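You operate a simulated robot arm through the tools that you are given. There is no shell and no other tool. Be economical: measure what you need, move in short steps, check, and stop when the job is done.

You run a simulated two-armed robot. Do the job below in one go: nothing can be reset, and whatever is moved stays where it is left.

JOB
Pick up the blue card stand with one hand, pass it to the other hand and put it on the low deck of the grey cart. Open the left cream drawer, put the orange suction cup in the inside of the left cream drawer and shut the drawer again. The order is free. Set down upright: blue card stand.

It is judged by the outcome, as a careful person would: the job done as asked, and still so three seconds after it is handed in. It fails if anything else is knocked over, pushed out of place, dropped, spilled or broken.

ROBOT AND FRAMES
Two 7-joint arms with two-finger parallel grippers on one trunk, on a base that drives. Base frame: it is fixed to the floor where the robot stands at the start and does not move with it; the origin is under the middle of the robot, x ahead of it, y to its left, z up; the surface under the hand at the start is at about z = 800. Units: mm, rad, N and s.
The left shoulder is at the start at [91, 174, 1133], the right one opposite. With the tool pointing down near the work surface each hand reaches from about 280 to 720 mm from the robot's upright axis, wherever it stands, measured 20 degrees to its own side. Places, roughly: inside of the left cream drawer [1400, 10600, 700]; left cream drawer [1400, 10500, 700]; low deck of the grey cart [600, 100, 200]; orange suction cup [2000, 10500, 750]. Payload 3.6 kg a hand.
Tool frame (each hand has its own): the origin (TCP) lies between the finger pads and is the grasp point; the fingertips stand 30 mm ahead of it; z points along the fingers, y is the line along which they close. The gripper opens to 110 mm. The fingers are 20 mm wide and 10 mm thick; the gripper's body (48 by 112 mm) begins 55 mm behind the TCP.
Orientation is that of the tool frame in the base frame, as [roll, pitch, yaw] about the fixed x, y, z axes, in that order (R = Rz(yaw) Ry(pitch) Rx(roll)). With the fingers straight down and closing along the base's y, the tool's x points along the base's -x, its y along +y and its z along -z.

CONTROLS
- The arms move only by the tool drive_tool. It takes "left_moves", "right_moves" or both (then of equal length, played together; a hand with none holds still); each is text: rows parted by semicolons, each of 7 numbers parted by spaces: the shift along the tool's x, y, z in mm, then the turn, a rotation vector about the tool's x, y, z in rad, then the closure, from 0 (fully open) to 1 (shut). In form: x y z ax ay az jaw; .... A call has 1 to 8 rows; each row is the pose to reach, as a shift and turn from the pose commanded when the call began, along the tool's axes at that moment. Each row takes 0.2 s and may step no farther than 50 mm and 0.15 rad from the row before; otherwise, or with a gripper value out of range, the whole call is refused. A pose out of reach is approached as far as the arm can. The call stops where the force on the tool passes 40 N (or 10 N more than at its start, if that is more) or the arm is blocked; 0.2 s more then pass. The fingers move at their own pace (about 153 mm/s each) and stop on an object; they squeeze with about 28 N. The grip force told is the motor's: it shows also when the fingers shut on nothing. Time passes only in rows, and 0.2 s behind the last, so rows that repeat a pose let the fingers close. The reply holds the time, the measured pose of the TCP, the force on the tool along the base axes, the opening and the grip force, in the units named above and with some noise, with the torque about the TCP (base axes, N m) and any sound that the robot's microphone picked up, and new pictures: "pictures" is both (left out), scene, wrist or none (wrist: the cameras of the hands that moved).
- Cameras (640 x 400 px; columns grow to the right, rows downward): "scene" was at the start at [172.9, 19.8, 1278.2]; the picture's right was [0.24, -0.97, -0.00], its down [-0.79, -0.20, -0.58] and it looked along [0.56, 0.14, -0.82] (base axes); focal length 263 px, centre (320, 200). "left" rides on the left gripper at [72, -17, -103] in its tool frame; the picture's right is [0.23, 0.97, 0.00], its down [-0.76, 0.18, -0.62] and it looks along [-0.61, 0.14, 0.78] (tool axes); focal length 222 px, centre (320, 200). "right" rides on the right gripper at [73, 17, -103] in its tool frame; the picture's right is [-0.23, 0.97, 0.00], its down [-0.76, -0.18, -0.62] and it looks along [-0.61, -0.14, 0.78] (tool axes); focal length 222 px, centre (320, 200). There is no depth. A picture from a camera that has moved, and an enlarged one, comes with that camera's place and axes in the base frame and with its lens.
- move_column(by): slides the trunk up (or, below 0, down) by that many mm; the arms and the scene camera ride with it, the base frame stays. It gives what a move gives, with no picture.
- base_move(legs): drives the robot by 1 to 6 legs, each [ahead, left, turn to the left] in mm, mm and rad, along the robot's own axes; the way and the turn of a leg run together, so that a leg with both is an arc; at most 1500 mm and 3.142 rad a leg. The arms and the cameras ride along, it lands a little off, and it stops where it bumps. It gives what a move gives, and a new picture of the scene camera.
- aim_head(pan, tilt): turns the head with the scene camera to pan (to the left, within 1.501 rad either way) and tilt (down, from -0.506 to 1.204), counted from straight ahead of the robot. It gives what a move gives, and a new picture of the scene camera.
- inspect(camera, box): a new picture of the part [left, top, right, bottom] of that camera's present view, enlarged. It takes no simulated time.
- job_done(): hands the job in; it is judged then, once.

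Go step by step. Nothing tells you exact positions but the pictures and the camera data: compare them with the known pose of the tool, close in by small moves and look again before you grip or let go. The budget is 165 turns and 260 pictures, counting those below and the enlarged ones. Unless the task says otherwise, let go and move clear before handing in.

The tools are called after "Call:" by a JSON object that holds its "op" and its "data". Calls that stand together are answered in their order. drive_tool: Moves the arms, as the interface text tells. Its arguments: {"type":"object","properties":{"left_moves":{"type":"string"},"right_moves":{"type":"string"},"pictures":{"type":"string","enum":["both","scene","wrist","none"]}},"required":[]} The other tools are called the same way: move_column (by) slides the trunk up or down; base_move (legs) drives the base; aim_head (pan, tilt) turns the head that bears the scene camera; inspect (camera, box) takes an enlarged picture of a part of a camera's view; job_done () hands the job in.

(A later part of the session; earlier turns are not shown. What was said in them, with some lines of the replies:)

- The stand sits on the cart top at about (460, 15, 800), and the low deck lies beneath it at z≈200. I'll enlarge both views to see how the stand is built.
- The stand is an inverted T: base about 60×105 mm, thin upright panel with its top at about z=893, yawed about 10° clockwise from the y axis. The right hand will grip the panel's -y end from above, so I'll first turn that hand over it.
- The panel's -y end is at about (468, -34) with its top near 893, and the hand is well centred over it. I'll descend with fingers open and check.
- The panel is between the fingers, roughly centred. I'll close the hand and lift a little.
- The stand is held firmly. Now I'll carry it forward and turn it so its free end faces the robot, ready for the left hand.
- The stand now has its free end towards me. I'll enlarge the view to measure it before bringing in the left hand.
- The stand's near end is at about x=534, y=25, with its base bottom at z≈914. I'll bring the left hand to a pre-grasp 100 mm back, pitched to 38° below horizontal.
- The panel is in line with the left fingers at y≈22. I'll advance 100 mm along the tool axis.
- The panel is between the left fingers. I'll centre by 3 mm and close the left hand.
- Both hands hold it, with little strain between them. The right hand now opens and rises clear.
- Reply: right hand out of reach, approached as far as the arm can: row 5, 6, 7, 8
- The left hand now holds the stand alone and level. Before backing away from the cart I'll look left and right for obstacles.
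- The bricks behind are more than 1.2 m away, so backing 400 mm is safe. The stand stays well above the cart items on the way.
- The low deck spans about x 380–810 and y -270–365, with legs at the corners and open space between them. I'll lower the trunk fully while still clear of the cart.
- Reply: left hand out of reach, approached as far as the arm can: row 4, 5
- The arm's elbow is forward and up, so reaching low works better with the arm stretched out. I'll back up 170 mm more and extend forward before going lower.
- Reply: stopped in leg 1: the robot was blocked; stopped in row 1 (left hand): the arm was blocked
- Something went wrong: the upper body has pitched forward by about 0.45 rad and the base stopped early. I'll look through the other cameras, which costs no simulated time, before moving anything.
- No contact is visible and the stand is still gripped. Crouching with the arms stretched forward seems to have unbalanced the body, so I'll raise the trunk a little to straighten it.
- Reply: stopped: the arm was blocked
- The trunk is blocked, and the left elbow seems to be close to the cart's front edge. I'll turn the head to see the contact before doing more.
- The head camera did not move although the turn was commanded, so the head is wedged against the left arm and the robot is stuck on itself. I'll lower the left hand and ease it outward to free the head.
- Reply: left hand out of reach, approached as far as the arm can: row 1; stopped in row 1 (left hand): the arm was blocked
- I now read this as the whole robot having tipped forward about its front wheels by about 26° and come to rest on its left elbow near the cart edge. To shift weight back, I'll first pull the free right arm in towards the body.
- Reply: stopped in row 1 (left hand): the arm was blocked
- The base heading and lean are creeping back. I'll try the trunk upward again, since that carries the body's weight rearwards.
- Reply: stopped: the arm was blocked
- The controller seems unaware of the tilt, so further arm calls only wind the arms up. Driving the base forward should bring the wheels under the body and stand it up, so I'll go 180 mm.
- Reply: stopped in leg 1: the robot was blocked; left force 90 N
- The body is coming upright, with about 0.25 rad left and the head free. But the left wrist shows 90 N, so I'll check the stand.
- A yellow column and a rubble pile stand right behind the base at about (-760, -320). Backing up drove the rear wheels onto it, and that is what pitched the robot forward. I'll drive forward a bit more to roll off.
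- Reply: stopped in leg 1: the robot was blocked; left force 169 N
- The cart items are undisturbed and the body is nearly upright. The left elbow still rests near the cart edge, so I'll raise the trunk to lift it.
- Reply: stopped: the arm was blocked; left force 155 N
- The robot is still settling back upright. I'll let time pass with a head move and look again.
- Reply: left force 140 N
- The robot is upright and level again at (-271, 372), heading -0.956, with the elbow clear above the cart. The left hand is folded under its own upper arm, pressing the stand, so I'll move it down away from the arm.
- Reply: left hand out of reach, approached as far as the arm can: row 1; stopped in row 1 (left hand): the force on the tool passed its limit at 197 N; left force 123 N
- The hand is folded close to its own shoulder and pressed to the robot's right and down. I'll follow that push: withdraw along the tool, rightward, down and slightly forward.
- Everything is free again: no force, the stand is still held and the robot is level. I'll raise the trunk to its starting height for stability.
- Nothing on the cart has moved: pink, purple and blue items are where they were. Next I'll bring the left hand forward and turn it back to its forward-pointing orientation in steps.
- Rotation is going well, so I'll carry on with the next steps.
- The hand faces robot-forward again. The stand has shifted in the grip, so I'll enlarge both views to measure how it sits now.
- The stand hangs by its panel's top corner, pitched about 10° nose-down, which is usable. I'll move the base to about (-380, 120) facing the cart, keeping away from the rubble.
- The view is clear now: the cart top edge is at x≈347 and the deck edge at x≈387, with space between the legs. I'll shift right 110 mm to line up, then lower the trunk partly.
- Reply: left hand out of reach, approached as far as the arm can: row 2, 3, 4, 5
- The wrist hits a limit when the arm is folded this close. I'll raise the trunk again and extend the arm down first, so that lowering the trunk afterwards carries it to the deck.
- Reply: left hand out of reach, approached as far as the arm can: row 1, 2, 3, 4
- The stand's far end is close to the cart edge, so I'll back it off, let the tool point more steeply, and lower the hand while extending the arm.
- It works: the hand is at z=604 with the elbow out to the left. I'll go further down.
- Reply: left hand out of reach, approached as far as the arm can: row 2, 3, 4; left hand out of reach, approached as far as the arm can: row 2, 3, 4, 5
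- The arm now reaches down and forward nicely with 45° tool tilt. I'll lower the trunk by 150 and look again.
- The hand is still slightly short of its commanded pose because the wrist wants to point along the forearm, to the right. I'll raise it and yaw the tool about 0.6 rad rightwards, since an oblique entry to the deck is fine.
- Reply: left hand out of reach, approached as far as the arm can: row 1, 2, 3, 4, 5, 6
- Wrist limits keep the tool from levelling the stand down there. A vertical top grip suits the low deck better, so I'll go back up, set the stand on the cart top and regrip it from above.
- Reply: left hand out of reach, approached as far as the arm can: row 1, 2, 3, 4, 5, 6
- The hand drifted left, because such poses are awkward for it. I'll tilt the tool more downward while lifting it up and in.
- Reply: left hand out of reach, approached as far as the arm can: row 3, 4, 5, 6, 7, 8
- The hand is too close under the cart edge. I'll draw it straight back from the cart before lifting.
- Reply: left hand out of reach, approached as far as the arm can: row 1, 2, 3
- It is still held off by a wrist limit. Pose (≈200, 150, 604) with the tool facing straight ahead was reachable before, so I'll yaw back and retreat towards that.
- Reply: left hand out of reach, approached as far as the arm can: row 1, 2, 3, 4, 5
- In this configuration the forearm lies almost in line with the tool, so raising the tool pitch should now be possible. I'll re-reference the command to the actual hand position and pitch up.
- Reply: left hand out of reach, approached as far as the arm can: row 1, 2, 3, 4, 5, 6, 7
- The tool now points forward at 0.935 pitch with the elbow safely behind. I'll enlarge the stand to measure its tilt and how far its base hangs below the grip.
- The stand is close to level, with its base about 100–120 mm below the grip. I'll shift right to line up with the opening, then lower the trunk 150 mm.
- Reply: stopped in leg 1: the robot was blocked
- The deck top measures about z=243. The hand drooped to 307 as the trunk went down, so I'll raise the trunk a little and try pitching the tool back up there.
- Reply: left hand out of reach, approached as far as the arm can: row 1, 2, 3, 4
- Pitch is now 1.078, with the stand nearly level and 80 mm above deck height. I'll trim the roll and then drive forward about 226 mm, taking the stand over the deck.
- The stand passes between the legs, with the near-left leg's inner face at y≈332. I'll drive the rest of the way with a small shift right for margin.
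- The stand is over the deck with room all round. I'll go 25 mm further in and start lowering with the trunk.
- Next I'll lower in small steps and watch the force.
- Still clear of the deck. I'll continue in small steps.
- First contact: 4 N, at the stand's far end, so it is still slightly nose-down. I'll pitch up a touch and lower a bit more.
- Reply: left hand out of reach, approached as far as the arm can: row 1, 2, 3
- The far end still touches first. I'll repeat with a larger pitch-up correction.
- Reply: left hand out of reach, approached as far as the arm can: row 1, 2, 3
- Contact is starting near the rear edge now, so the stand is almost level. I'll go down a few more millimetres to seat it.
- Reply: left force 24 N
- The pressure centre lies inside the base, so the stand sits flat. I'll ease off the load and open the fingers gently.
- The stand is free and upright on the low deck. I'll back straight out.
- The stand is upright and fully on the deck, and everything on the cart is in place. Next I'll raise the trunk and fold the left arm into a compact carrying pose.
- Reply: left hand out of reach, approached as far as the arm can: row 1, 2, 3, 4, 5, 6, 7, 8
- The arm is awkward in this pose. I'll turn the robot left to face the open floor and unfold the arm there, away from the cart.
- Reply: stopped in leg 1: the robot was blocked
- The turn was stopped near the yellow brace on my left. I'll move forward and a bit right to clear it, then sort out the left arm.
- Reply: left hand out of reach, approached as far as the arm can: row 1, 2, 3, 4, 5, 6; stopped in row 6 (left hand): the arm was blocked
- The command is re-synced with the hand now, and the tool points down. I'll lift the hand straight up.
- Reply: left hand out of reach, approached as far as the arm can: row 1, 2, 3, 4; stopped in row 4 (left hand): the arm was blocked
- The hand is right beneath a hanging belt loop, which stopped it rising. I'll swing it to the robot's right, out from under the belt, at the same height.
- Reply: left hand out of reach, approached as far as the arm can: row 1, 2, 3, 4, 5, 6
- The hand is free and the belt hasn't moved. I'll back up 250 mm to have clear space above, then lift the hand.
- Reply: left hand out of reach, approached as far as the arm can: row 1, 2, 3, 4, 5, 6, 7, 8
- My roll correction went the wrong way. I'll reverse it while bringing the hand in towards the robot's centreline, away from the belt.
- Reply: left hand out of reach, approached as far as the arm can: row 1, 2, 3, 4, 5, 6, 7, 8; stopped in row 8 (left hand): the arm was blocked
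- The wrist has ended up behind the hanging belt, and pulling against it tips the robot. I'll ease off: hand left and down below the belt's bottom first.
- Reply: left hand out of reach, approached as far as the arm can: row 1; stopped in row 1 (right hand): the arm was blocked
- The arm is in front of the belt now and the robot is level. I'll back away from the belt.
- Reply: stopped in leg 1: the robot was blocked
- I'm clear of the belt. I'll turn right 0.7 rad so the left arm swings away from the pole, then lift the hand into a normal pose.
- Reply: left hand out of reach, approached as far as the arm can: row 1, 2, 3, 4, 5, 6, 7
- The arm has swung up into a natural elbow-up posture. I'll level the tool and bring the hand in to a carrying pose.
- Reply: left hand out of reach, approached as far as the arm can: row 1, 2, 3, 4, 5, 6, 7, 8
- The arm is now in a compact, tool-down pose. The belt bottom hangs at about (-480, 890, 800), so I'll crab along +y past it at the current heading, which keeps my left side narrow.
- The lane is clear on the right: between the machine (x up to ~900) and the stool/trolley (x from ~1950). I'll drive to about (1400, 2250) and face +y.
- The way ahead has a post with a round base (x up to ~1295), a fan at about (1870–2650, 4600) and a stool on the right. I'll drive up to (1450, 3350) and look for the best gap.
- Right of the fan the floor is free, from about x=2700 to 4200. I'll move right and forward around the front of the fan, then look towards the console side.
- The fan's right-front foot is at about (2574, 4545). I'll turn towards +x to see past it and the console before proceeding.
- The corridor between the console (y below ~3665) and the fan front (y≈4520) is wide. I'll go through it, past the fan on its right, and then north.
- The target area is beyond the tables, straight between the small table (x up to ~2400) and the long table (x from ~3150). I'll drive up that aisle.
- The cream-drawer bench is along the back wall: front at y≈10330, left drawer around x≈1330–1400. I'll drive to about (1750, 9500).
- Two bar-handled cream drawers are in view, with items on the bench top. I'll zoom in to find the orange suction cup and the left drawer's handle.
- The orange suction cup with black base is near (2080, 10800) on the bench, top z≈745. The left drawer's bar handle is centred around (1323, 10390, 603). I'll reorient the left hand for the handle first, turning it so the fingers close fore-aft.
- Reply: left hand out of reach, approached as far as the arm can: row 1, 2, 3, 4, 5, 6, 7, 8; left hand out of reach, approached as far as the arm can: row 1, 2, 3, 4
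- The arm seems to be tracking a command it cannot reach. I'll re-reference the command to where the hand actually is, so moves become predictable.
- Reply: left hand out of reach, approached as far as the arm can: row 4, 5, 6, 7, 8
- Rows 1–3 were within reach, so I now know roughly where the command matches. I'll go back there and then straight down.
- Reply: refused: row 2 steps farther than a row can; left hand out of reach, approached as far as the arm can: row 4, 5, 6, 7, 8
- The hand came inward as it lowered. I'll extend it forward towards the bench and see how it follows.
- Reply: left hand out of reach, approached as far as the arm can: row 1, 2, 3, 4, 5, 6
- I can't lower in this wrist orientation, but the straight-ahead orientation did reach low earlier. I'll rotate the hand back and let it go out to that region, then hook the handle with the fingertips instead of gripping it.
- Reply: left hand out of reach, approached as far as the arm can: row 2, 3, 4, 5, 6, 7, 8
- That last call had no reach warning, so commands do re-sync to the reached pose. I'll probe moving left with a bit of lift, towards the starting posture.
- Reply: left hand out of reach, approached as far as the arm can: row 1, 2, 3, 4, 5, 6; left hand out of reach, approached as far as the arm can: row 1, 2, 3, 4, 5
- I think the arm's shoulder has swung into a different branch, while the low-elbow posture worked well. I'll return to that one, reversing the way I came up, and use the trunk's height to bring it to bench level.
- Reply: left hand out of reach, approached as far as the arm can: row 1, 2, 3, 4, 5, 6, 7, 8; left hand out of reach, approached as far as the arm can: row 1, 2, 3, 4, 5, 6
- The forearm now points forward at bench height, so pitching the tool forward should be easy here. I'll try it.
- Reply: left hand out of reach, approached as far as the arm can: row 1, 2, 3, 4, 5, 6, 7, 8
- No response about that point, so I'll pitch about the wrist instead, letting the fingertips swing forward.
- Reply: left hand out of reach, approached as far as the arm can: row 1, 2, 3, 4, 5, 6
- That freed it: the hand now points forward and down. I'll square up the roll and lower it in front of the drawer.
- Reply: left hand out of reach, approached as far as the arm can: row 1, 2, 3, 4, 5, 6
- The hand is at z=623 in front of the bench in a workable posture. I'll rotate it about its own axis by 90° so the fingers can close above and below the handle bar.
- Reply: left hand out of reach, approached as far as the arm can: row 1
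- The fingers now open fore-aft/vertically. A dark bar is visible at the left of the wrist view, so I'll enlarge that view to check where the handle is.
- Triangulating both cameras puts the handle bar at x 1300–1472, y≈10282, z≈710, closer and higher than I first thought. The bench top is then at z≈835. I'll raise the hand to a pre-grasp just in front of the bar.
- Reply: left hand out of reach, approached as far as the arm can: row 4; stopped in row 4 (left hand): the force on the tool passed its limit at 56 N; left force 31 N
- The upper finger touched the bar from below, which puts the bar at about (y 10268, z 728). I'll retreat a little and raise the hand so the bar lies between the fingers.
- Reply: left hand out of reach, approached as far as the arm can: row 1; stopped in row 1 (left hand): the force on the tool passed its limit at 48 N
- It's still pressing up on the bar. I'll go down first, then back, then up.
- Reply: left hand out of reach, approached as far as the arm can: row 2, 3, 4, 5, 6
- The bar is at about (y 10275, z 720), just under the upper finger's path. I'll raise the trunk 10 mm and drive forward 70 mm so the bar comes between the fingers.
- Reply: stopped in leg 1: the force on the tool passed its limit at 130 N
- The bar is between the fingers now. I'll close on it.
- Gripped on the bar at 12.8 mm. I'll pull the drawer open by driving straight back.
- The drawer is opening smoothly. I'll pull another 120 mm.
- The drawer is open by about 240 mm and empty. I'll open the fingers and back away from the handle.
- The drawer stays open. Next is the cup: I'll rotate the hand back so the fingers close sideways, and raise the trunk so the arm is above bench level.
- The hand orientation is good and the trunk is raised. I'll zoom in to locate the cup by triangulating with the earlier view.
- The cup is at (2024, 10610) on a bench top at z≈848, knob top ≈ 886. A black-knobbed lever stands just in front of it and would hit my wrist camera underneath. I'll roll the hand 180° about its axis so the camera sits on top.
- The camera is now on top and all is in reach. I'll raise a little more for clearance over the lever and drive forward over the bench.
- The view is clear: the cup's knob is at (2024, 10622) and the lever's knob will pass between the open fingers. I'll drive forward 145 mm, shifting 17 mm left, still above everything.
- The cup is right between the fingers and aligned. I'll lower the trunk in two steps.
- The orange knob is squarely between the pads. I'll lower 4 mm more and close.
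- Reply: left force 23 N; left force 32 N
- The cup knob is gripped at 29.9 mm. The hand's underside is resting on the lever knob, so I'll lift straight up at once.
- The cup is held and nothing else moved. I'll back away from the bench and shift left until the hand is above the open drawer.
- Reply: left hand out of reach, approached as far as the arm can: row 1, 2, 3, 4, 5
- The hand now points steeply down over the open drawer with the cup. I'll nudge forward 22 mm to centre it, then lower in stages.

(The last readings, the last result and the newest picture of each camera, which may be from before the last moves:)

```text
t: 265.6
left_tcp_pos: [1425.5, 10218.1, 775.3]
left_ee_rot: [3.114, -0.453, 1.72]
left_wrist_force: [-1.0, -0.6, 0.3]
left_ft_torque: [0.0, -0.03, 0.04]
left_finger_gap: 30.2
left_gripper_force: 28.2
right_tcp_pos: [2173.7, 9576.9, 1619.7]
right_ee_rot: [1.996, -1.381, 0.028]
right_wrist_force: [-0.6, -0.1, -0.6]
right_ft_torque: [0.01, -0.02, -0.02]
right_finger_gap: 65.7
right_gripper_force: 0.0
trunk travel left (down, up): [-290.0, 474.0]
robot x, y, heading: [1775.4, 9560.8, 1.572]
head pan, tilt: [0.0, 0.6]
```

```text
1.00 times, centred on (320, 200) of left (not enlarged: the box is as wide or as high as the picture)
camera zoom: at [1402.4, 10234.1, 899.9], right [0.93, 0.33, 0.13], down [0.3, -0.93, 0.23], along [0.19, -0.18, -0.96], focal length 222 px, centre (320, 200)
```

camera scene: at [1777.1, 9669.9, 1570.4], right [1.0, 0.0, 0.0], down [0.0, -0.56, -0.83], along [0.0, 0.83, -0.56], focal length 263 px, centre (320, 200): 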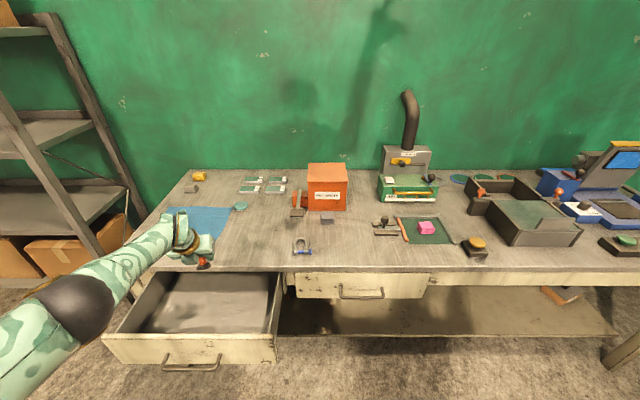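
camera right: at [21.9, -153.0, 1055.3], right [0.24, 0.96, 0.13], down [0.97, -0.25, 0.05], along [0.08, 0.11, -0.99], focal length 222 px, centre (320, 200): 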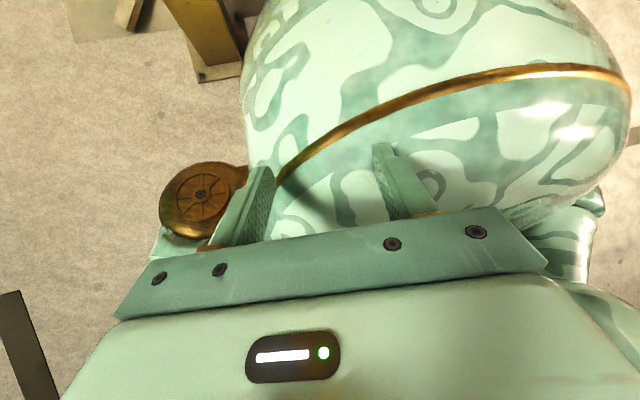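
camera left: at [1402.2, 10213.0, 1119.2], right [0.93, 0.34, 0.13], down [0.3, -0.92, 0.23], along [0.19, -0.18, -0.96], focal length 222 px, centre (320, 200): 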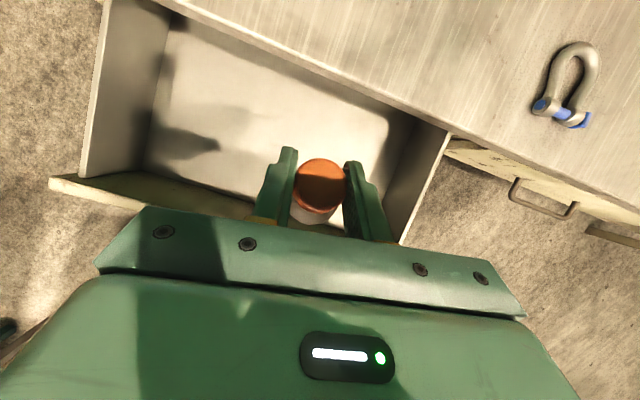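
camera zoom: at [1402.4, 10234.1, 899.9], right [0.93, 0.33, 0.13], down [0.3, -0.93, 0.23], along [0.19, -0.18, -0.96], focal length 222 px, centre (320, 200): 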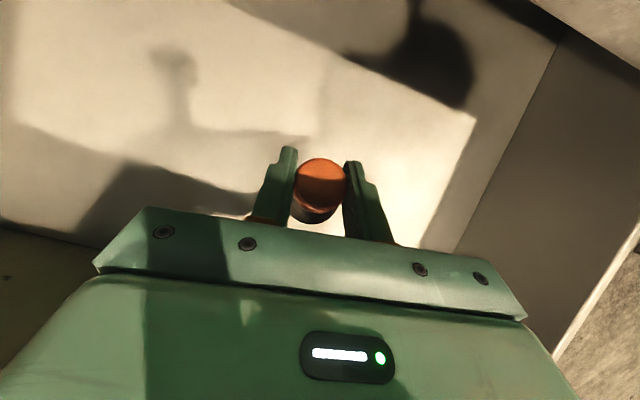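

The drawer floor is at about z=635, and my forearm has about 80 mm of clearance over the front panel. I'll lower 70 mm and check.

Call:
{"op": "move_column", "data": {"by": -68}}

Call:
{"op": "inspect", "data": {"camera": "scene", "box": [40, 180, 280, 340]}}

Call:
{"op": "inspect", "data": {"camera": "left", "box": [160, 100, 480, 300]}}

```text
t: 266.5
left_tcp_pos: [1426.3, 10224.4, 723.7]
left_ee_rot: [3.106, -0.469, 1.721]
left_wrist_force: [1.6, -0.6, 17.5]
left_ft_torque: [0.0, -0.07, 0.0]
left_finger_gap: 30.0
left_gripper_force: 27.6
right_tcp_pos: [2175.1, 9583.1, 1560.7]
right_ee_rot: [1.951, -1.38, 0.076]
right_wrist_force: [-0.5, 0.3, 0.6]
right_ft_torque: [0.02, 0.04, 0.03]
right_finger_gap: 65.9
right_gripper_force: 0.0
trunk travel left (down, up): [-231.0, 532.0]
robot x, y, heading: [1775.3, 9563.5, 1.575]
head pan, tilt: [0.0, 0.6]
stopped: the force on the tool passed its limit at 48 N (the readings are from after the stop); the commanded pose is now the measured one
```

```text
2.50 times, centred on (160, 260) of scene
camera zoom: at [1777.0, 9761.5, 1287.2], right [1.0, 0.0, 0.0], down [0.0, -0.56, -0.83], along [0.0, 0.83, -0.56], focal length 658 px, centre (720, 50)
```

zoom: 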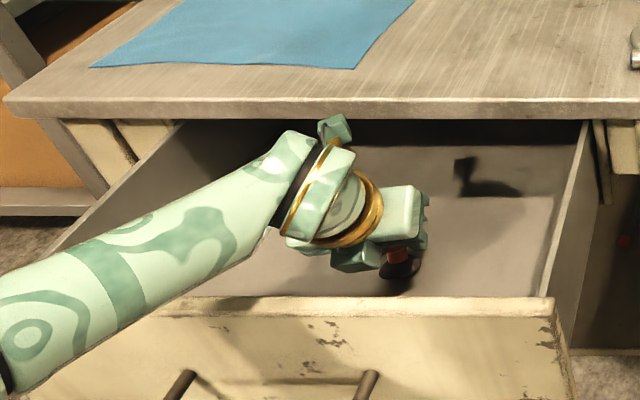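

```text
2.00 times, centred on (320, 200) of left
camera zoom: at [1402.3, 10238.7, 848.1], right [0.93, 0.33, 0.13], down [0.3, -0.93, 0.22], along [0.2, -0.16, -0.97], focal length 444 px, centre (320, 200)
```

zoom: 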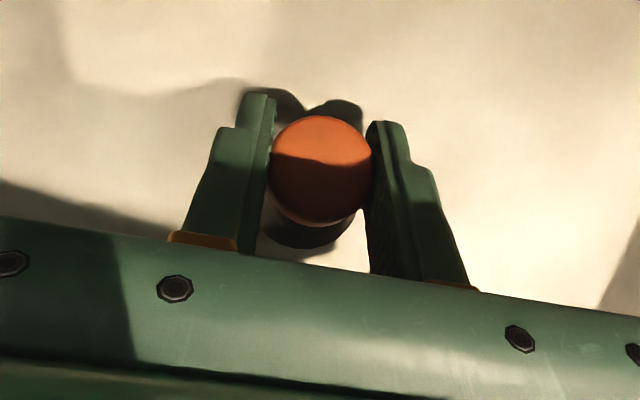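

The cup has touched the drawer floor and the forearm is clear. I'll ease up slightly and open the fingers.

Call:
{"op": "move_column", "data": {"by": 3}}

Call:
{"op": "drive_tool", "data": {"left_moves": "0 0 0 0 0 0 0.65;0 0 0 0 0 0 0.55;0 0 0 0 0 0 0.45;0 0 0 0 0 0 0.45", "pictures": "wrist"}}

Call:
{"op": "move_column", "data": {"by": 150}}

Call:
{"op": "inspect", "data": {"camera": "left", "box": [0, 0, 640, 400]}}

```text
t: 267.0
left_tcp_pos: [1426.5, 10222.3, 723.5]
left_ee_rot: [3.11, -0.462, 1.721]
left_wrist_force: [2.0, 1.4, 5.3]
left_ft_torque: [0.13, -0.03, -0.02]
left_finger_gap: 30.1
left_gripper_force: 27.9
right_tcp_pos: [2174.9, 9583.1, 1564.2]
right_ee_rot: [1.951, -1.381, 0.074]
right_wrist_force: [0.4, 0.5, -1.3]
right_ft_torque: [-0.03, 0.0, -0.02]
right_finger_gap: 65.8
right_gripper_force: 0.0
trunk travel left (down, up): [-234.0, 529.0]
robot x, y, heading: [1774.3, 9560.1, 1.576]
head pan, tilt: [0.0, 0.6]
```

```text
t: 268.0
left_tcp_pos: [1424.4, 10222.2, 725.1]
left_ee_rot: [3.11, -0.464, 1.721]
left_wrist_force: [0.0, 0.0, -0.3]
left_ft_torque: [-0.02, 0.01, 0.01]
left_finger_gap: 60.1
left_gripper_force: 0.1
right_tcp_pos: [2175.5, 9582.7, 1563.5]
right_ee_rot: [1.952, -1.382, 0.075]
right_wrist_force: [-0.1, 0.1, -0.9]
right_ft_torque: [0.0, -0.02, 0.01]
right_finger_gap: 65.7
right_gripper_force: 0.0
trunk travel left (down, up): [-234.0, 529.0]
robot x, y, heading: [1776.2, 9562.9, 1.576]
head pan, tilt: [0.0, 0.6]
camera left: at [1401.5, 10238.2, 848.3], right [0.93, 0.33, 0.13], down [0.3, -0.93, 0.22], along [0.19, -0.17, -0.97], focal length 222 px, centre (320, 200)
```

left: 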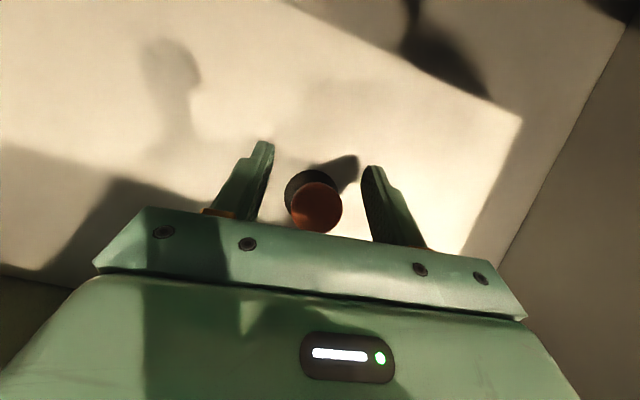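

```text
t: 269.8
left_tcp_pos: [1425.7, 10223.2, 874.1]
left_ee_rot: [3.108, -0.464, 1.721]
left_wrist_force: [0.4, -1.0, 0.5]
left_ft_torque: [0.01, 0.0, -0.01]
left_finger_gap: 60.3
left_gripper_force: 0.1
right_tcp_pos: [2174.9, 9583.7, 1714.6]
right_ee_rot: [1.95, -1.38, 0.076]
right_wrist_force: [0.4, 0.4, 0.7]
right_ft_torque: [0.0, 0.03, 0.0]
right_finger_gap: 66.1
right_gripper_force: 0.1
trunk travel left (down, up): [-384.0, 379.0]
robot x, y, heading: [1775.6, 9560.7, 1.577]
head pan, tilt: [0.0, 0.6]
```

```text
1.00 times, centred on (320, 200) of left (not enlarged: the box is as wide or as high as the picture)
camera zoom: at [1401.5, 10238.4, 997.7], right [0.93, 0.33, 0.13], down [0.3, -0.93, 0.22], along [0.19, -0.17, -0.97], focal length 222 px, centre (320, 200)
```

zoom: 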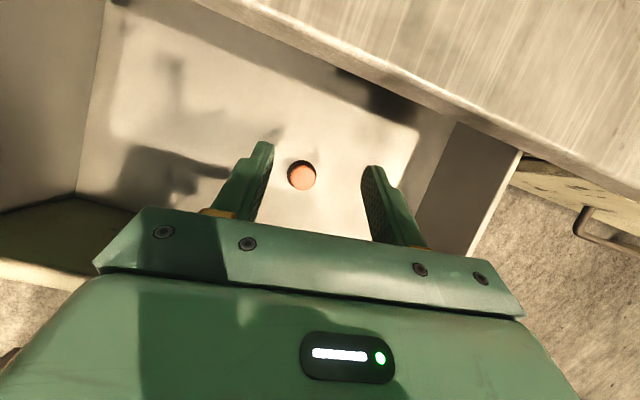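

The cup stands upright inside the drawer. I'll back the hand out over the front panel.

Call:
{"op": "base_move", "data": {"legs": [[-340, 0, 0], [0, 85, 0]]}}

Call:
{"op": "drive_tool", "data": {"left_moves": "0 0 0 0 0.1 0 0.7;0 0 0 0 0.2 0 1;0 0 0 0 0.3 0 1;0 0 0 0 0.4 0 1;0 0 0 0 0.4 0 1", "pictures": "none"}}

Call:
{"op": "move_column", "data": {"by": -85}}

Call:
{"op": "inspect", "data": {"camera": "scene", "box": [40, 120, 440, 370]}}

```text
t: 272.7
left_tcp_pos: [1333.4, 9878.9, 873.9]
left_ee_rot: [3.107, -0.463, 1.73]
left_wrist_force: [-0.6, 0.5, 1.0]
left_ft_torque: [-0.01, -0.03, 0.0]
left_finger_gap: 60.6
left_gripper_force: 0.0
right_tcp_pos: [2089.3, 9246.1, 1715.9]
right_ee_rot: [1.955, -1.383, 0.083]
right_wrist_force: [-0.5, 0.4, -0.5]
right_ft_torque: [-0.02, 0.0, 0.03]
right_finger_gap: 65.8
right_gripper_force: 0.0
trunk travel left (down, up): [-384.0, 379.0]
robot x, y, heading: [1694.6, 9220.2, 1.582]
head pan, tilt: [0.0, 0.6]
camera scene: at [1690.5, 9360.4, 1443.6], right [1.0, 0.01, 0.0], down [0.01, -0.57, -0.82], along [-0.01, 0.82, -0.57], focal length 263 px, centre (320, 200)
```

scene: 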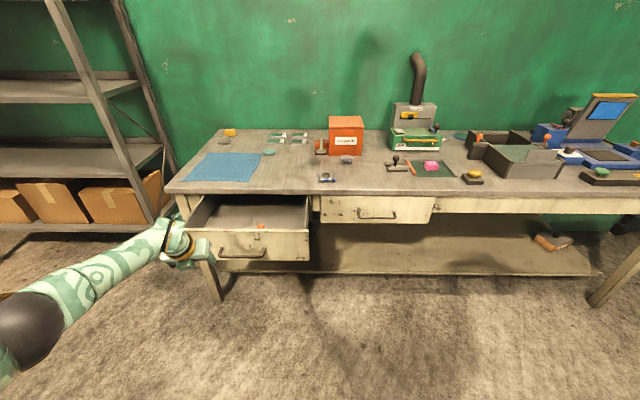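

```text
t: 273.9
left_tcp_pos: [1328.1, 9879.6, 873.9]
left_ee_rot: [3.097, -0.861, 1.749]
left_wrist_force: [0.3, 0.2, -0.3]
left_ft_torque: [0.0, 0.01, 0.0]
left_finger_gap: 0.1
left_gripper_force: 28.2
left hand out of reach, approached as far as the arm can: row 4, 5
right_tcp_pos: [2090.3, 9247.9, 1714.7]
right_ee_rot: [1.955, -1.378, 0.082]
right_wrist_force: [0.8, 0.3, -0.6]
right_ft_torque: [-0.02, -0.01, -0.02]
right_finger_gap: 65.7
right_gripper_force: 0.1
trunk travel left (down, up): [-384.0, 379.0]
robot x, y, heading: [1693.2, 9221.9, 1.582]
head pan, tilt: [0.0, 0.6]
```

```text
t: 275.1
left_tcp_pos: [1328.6, 9876.3, 753.1]
left_ee_rot: [3.108, -0.801, 1.741]
left_wrist_force: [0.7, -0.5, -0.2]
left_ft_torque: [0.0, 0.03, -0.01]
left_finger_gap: 0.0
left_gripper_force: 27.9
right_tcp_pos: [2090.9, 9246.1, 1630.5]
right_ee_rot: [1.956, -1.38, 0.079]
right_wrist_force: [0.1, -0.6, -0.5]
right_ft_torque: [-0.01, 0.01, 0.02]
right_finger_gap: 66.1
right_gripper_force: 0.2
trunk travel left (down, up): [-299.0, 464.0]
robot x, y, heading: [1688.9, 9220.1, 1.582]
head pan, tilt: [0.0, 0.6]
```

```text
1.60 times, centred on (240, 245) of scene
camera zoom: at [1691.8, 9390.2, 1357.5], right [1.0, 0.01, 0.0], down [0.01, -0.56, -0.83], along [-0.01, 0.83, -0.56], focal length 421 px, centre (448, 128)
```

zoom: 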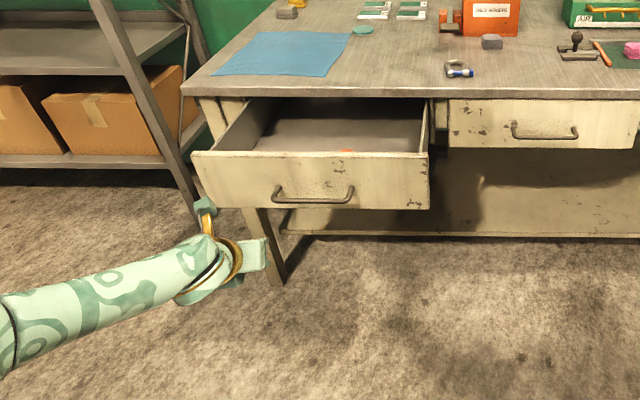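

The drawer is centred on my hand's line. I'll raise 40 mm so the closed fingertips meet the panel above the handle, then drive forward to push the drawer.

Call:
{"op": "move_column", "data": {"by": 36}}

Call:
{"op": "base_move", "data": {"legs": [[170, 0, 0]]}}

Call:
{"op": "inspect", "data": {"camera": "scene", "box": [60, 150, 320, 320]}}

```text
t: 275.9
left_tcp_pos: [1327.9, 9877.7, 787.9]
left_ee_rot: [3.11, -0.799, 1.739]
left_wrist_force: [-0.4, 0.5, -0.7]
left_ft_torque: [-0.02, 0.0, 0.01]
left_finger_gap: 0.0
left_gripper_force: 27.7
right_tcp_pos: [2091.6, 9248.3, 1665.6]
right_ee_rot: [1.945, -1.381, 0.09]
right_wrist_force: [-0.4, 0.4, -1.1]
right_ft_torque: [-0.02, -0.02, -0.03]
right_finger_gap: 65.9
right_gripper_force: 0.1
trunk travel left (down, up): [-335.0, 428.0]
robot x, y, heading: [1694.6, 9223.3, 1.577]
head pan, tilt: [0.0, 0.6]
```

```text
t: 277.3
left_tcp_pos: [1326.9, 10050.9, 788.8]
left_ee_rot: [3.11, -0.799, 1.739]
left_wrist_force: [-0.2, 1.3, -0.1]
left_ft_torque: [-0.03, 0.01, 0.02]
left_finger_gap: 0.1
left_gripper_force: 27.9
right_tcp_pos: [2089.5, 9420.9, 1664.0]
right_ee_rot: [1.948, -1.381, 0.085]
right_wrist_force: [-0.5, 0.1, -0.2]
right_ft_torque: [-0.03, 0.03, -0.04]
right_finger_gap: 65.9
right_gripper_force: 0.1
trunk travel left (down, up): [-335.0, 428.0]
robot x, y, heading: [1690.0, 9391.4, 1.582]
head pan, tilt: [0.0, 0.6]
camera scene: at [1689.9, 9550.6, 1393.8], right [1.0, 0.01, 0.0], down [0.01, -0.57, -0.82], along [-0.01, 0.82, -0.57], focal length 263 px, centre (320, 200)
```

scene: 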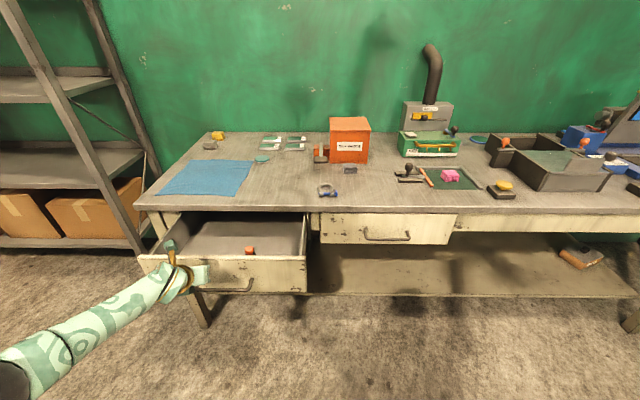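

```text
2.35 times, centred on (190, 235) of scene
camera zoom: at [1689.9, 9550.6, 1393.8], right [1.0, 0.01, 0.0], down [0.01, -0.57, -0.82], along [-0.01, 0.82, -0.57], focal length 619 px, centre (626, 118)
```

zoom: 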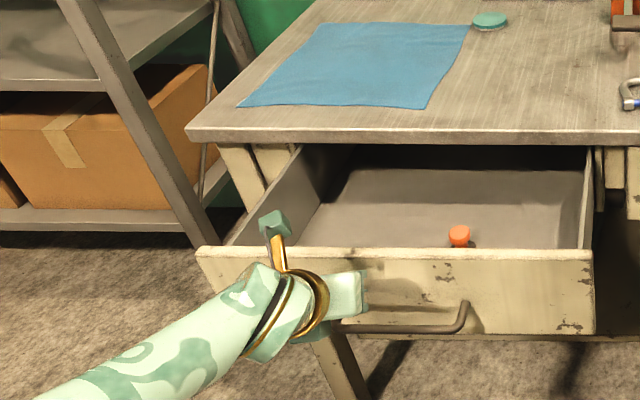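

The fingertips are just at the panel. I'll push on in steps.

Call:
{"op": "base_move", "data": {"legs": [[140, 0, 0]]}}

Call:
{"op": "base_move", "data": {"legs": [[90, 0, 0]]}}

```text
t: 278.7
left_tcp_pos: [1324.7, 10192.6, 788.3]
left_ee_rot: [3.11, -0.799, 1.741]
left_wrist_force: [-0.3, 1.2, -0.3]
left_ft_torque: [-0.02, -0.02, 0.02]
left_finger_gap: 0.0
left_gripper_force: 27.6
right_tcp_pos: [2086.7, 9562.9, 1664.4]
right_ee_rot: [1.946, -1.381, 0.088]
right_wrist_force: [-0.3, 0.3, -0.6]
right_ft_torque: [0.01, -0.02, 0.0]
right_finger_gap: 66.1
right_gripper_force: 0.0
trunk travel left (down, up): [-335.0, 428.0]
robot x, y, heading: [1687.8, 9534.0, 1.583]
head pan, tilt: [0.0, 0.6]
camera scene: at [1688.3, 9692.6, 1393.8], right [1.0, 0.01, 0.0], down [0.01, -0.57, -0.82], along [-0.01, 0.82, -0.57], focal length 263 px, centre (320, 200)
```

scene: 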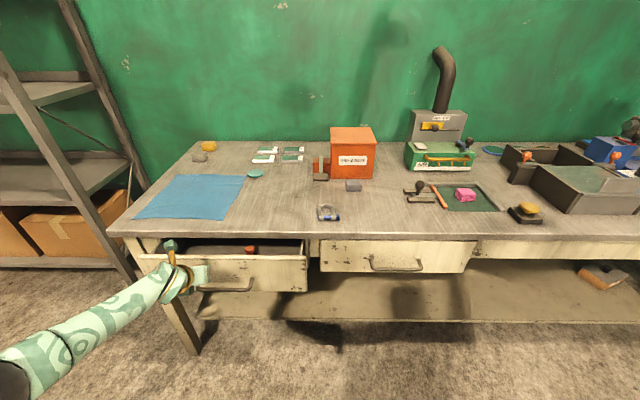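

```text
t: 279.8
left_tcp_pos: [1325.3, 10279.6, 788.4]
left_ee_rot: [3.11, -0.798, 1.739]
left_wrist_force: [2.1, -14.5, -3.3]
left_ft_torque: [-0.29, -0.03, -0.13]
left_finger_gap: 0.0
left_gripper_force: 28.2
right_tcp_pos: [2085.3, 9648.5, 1663.8]
right_ee_rot: [1.956, -1.381, 0.077]
right_wrist_force: [0.6, 0.0, 0.5]
right_ft_torque: [-0.01, -0.02, -0.02]
right_finger_gap: 66.1
right_gripper_force: 0.0
trunk travel left (down, up): [-335.0, 428.0]
robot x, y, heading: [1687.7, 9629.0, 1.585]
head pan, tilt: [0.0, 0.6]
camera scene: at [1687.6, 9779.2, 1394.1], right [1.0, 0.01, 0.0], down [0.01, -0.56, -0.83], along [-0.01, 0.83, -0.56], focal length 263 px, centre (320, 200)
```

scene: 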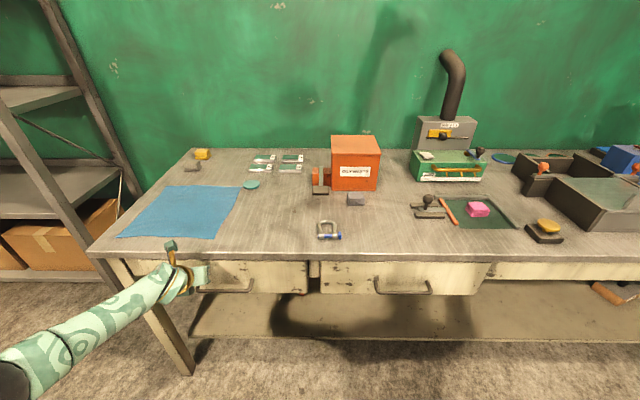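

There's a steady 14 N of resistance now, so it appears shut. I'll zoom in to compare it with the neighbouring drawer.

Call:
{"op": "inspect", "data": {"camera": "scene", "box": [180, 235, 420, 315]}}

```text
2.67 times, centred on (300, 275) of scene
camera zoom: at [1687.6, 9779.2, 1394.1], right [1.0, 0.01, 0.0], down [0.01, -0.56, -0.83], along [-0.01, 0.83, -0.56], focal length 701 px, centre (373, 0)
```

zoom: 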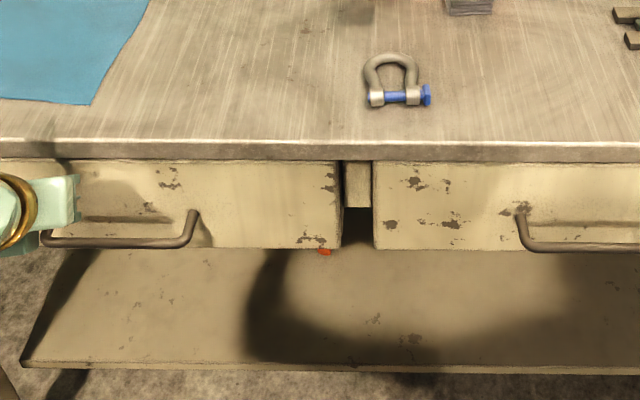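

The left drawer is flush with the right one, so it's shut. I'll back the hand away.

Call:
{"op": "base_move", "data": {"legs": [[-300, 0, 0]]}}

Call:
{"op": "inspect", "data": {"camera": "scene", "box": [80, 140, 560, 340]}}

```text
t: 281.8
left_tcp_pos: [1328.9, 9978.5, 788.8]
left_ee_rot: [3.109, -0.796, 1.736]
left_wrist_force: [-0.3, 1.2, 0.4]
left_ft_torque: [0.01, 0.0, 0.0]
left_finger_gap: 0.2
left_gripper_force: 28.1
right_tcp_pos: [2089.6, 9344.5, 1665.0]
right_ee_rot: [1.954, -1.38, 0.076]
right_wrist_force: [0.0, 0.3, 0.1]
right_ft_torque: [0.0, -0.02, 0.01]
right_finger_gap: 66.1
right_gripper_force: 0.0
trunk travel left (down, up): [-335.0, 428.0]
robot x, y, heading: [1690.2, 9322.6, 1.577]
head pan, tilt: [0.0, 0.6]
camera scene: at [1690.8, 9477.2, 1394.1], right [1.0, 0.01, 0.0], down [0.0, -0.56, -0.83], along [-0.01, 0.83, -0.56], focal length 263 px, centre (320, 200)
```

scene: 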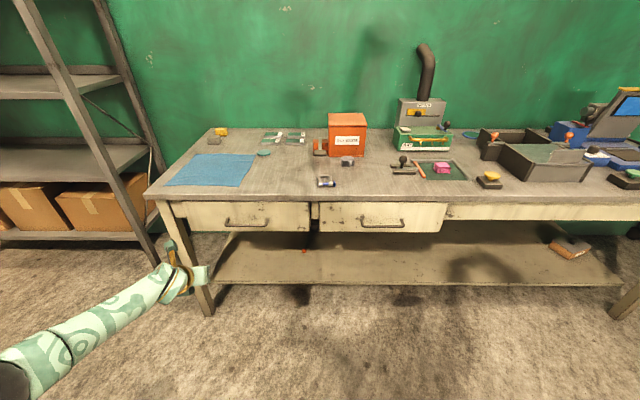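

```text
1.33 times, centred on (320, 240) of scene
camera zoom: at [1690.8, 9477.2, 1394.1], right [1.0, 0.01, 0.0], down [0.0, -0.56, -0.83], along [-0.01, 0.83, -0.56], focal length 351 px, centre (320, 147)
```

zoom: 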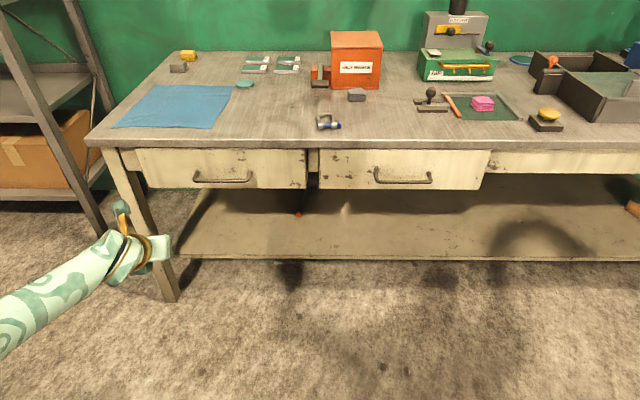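

The drawer is shut with the cup inside, the bench items are in place, and both hands are clear and empty. The stand was left upright on the cart's low deck, so I'm handing in.

Call:
{"op": "job_done", "data": {}}

```text
The job is handed in.
```

I handed the job in: the blue card stand is upright on the grey cart's low deck, and the orange suction cup is in the left cream drawer, which is shut. The stand was passed from the right hand to the left before I set it down.

- **Tipping:** on the way the robot backed into rubble, tipped onto its left elbow against the cart, and was driven upright again.
- **Other contact:** the left arm also pushed against a hanging belt, and the hand briefly rested on a lever knob on the bench.
- **What I saw afterwards:** nothing looked moved or knocked over. I last saw the stand when I left the cart.
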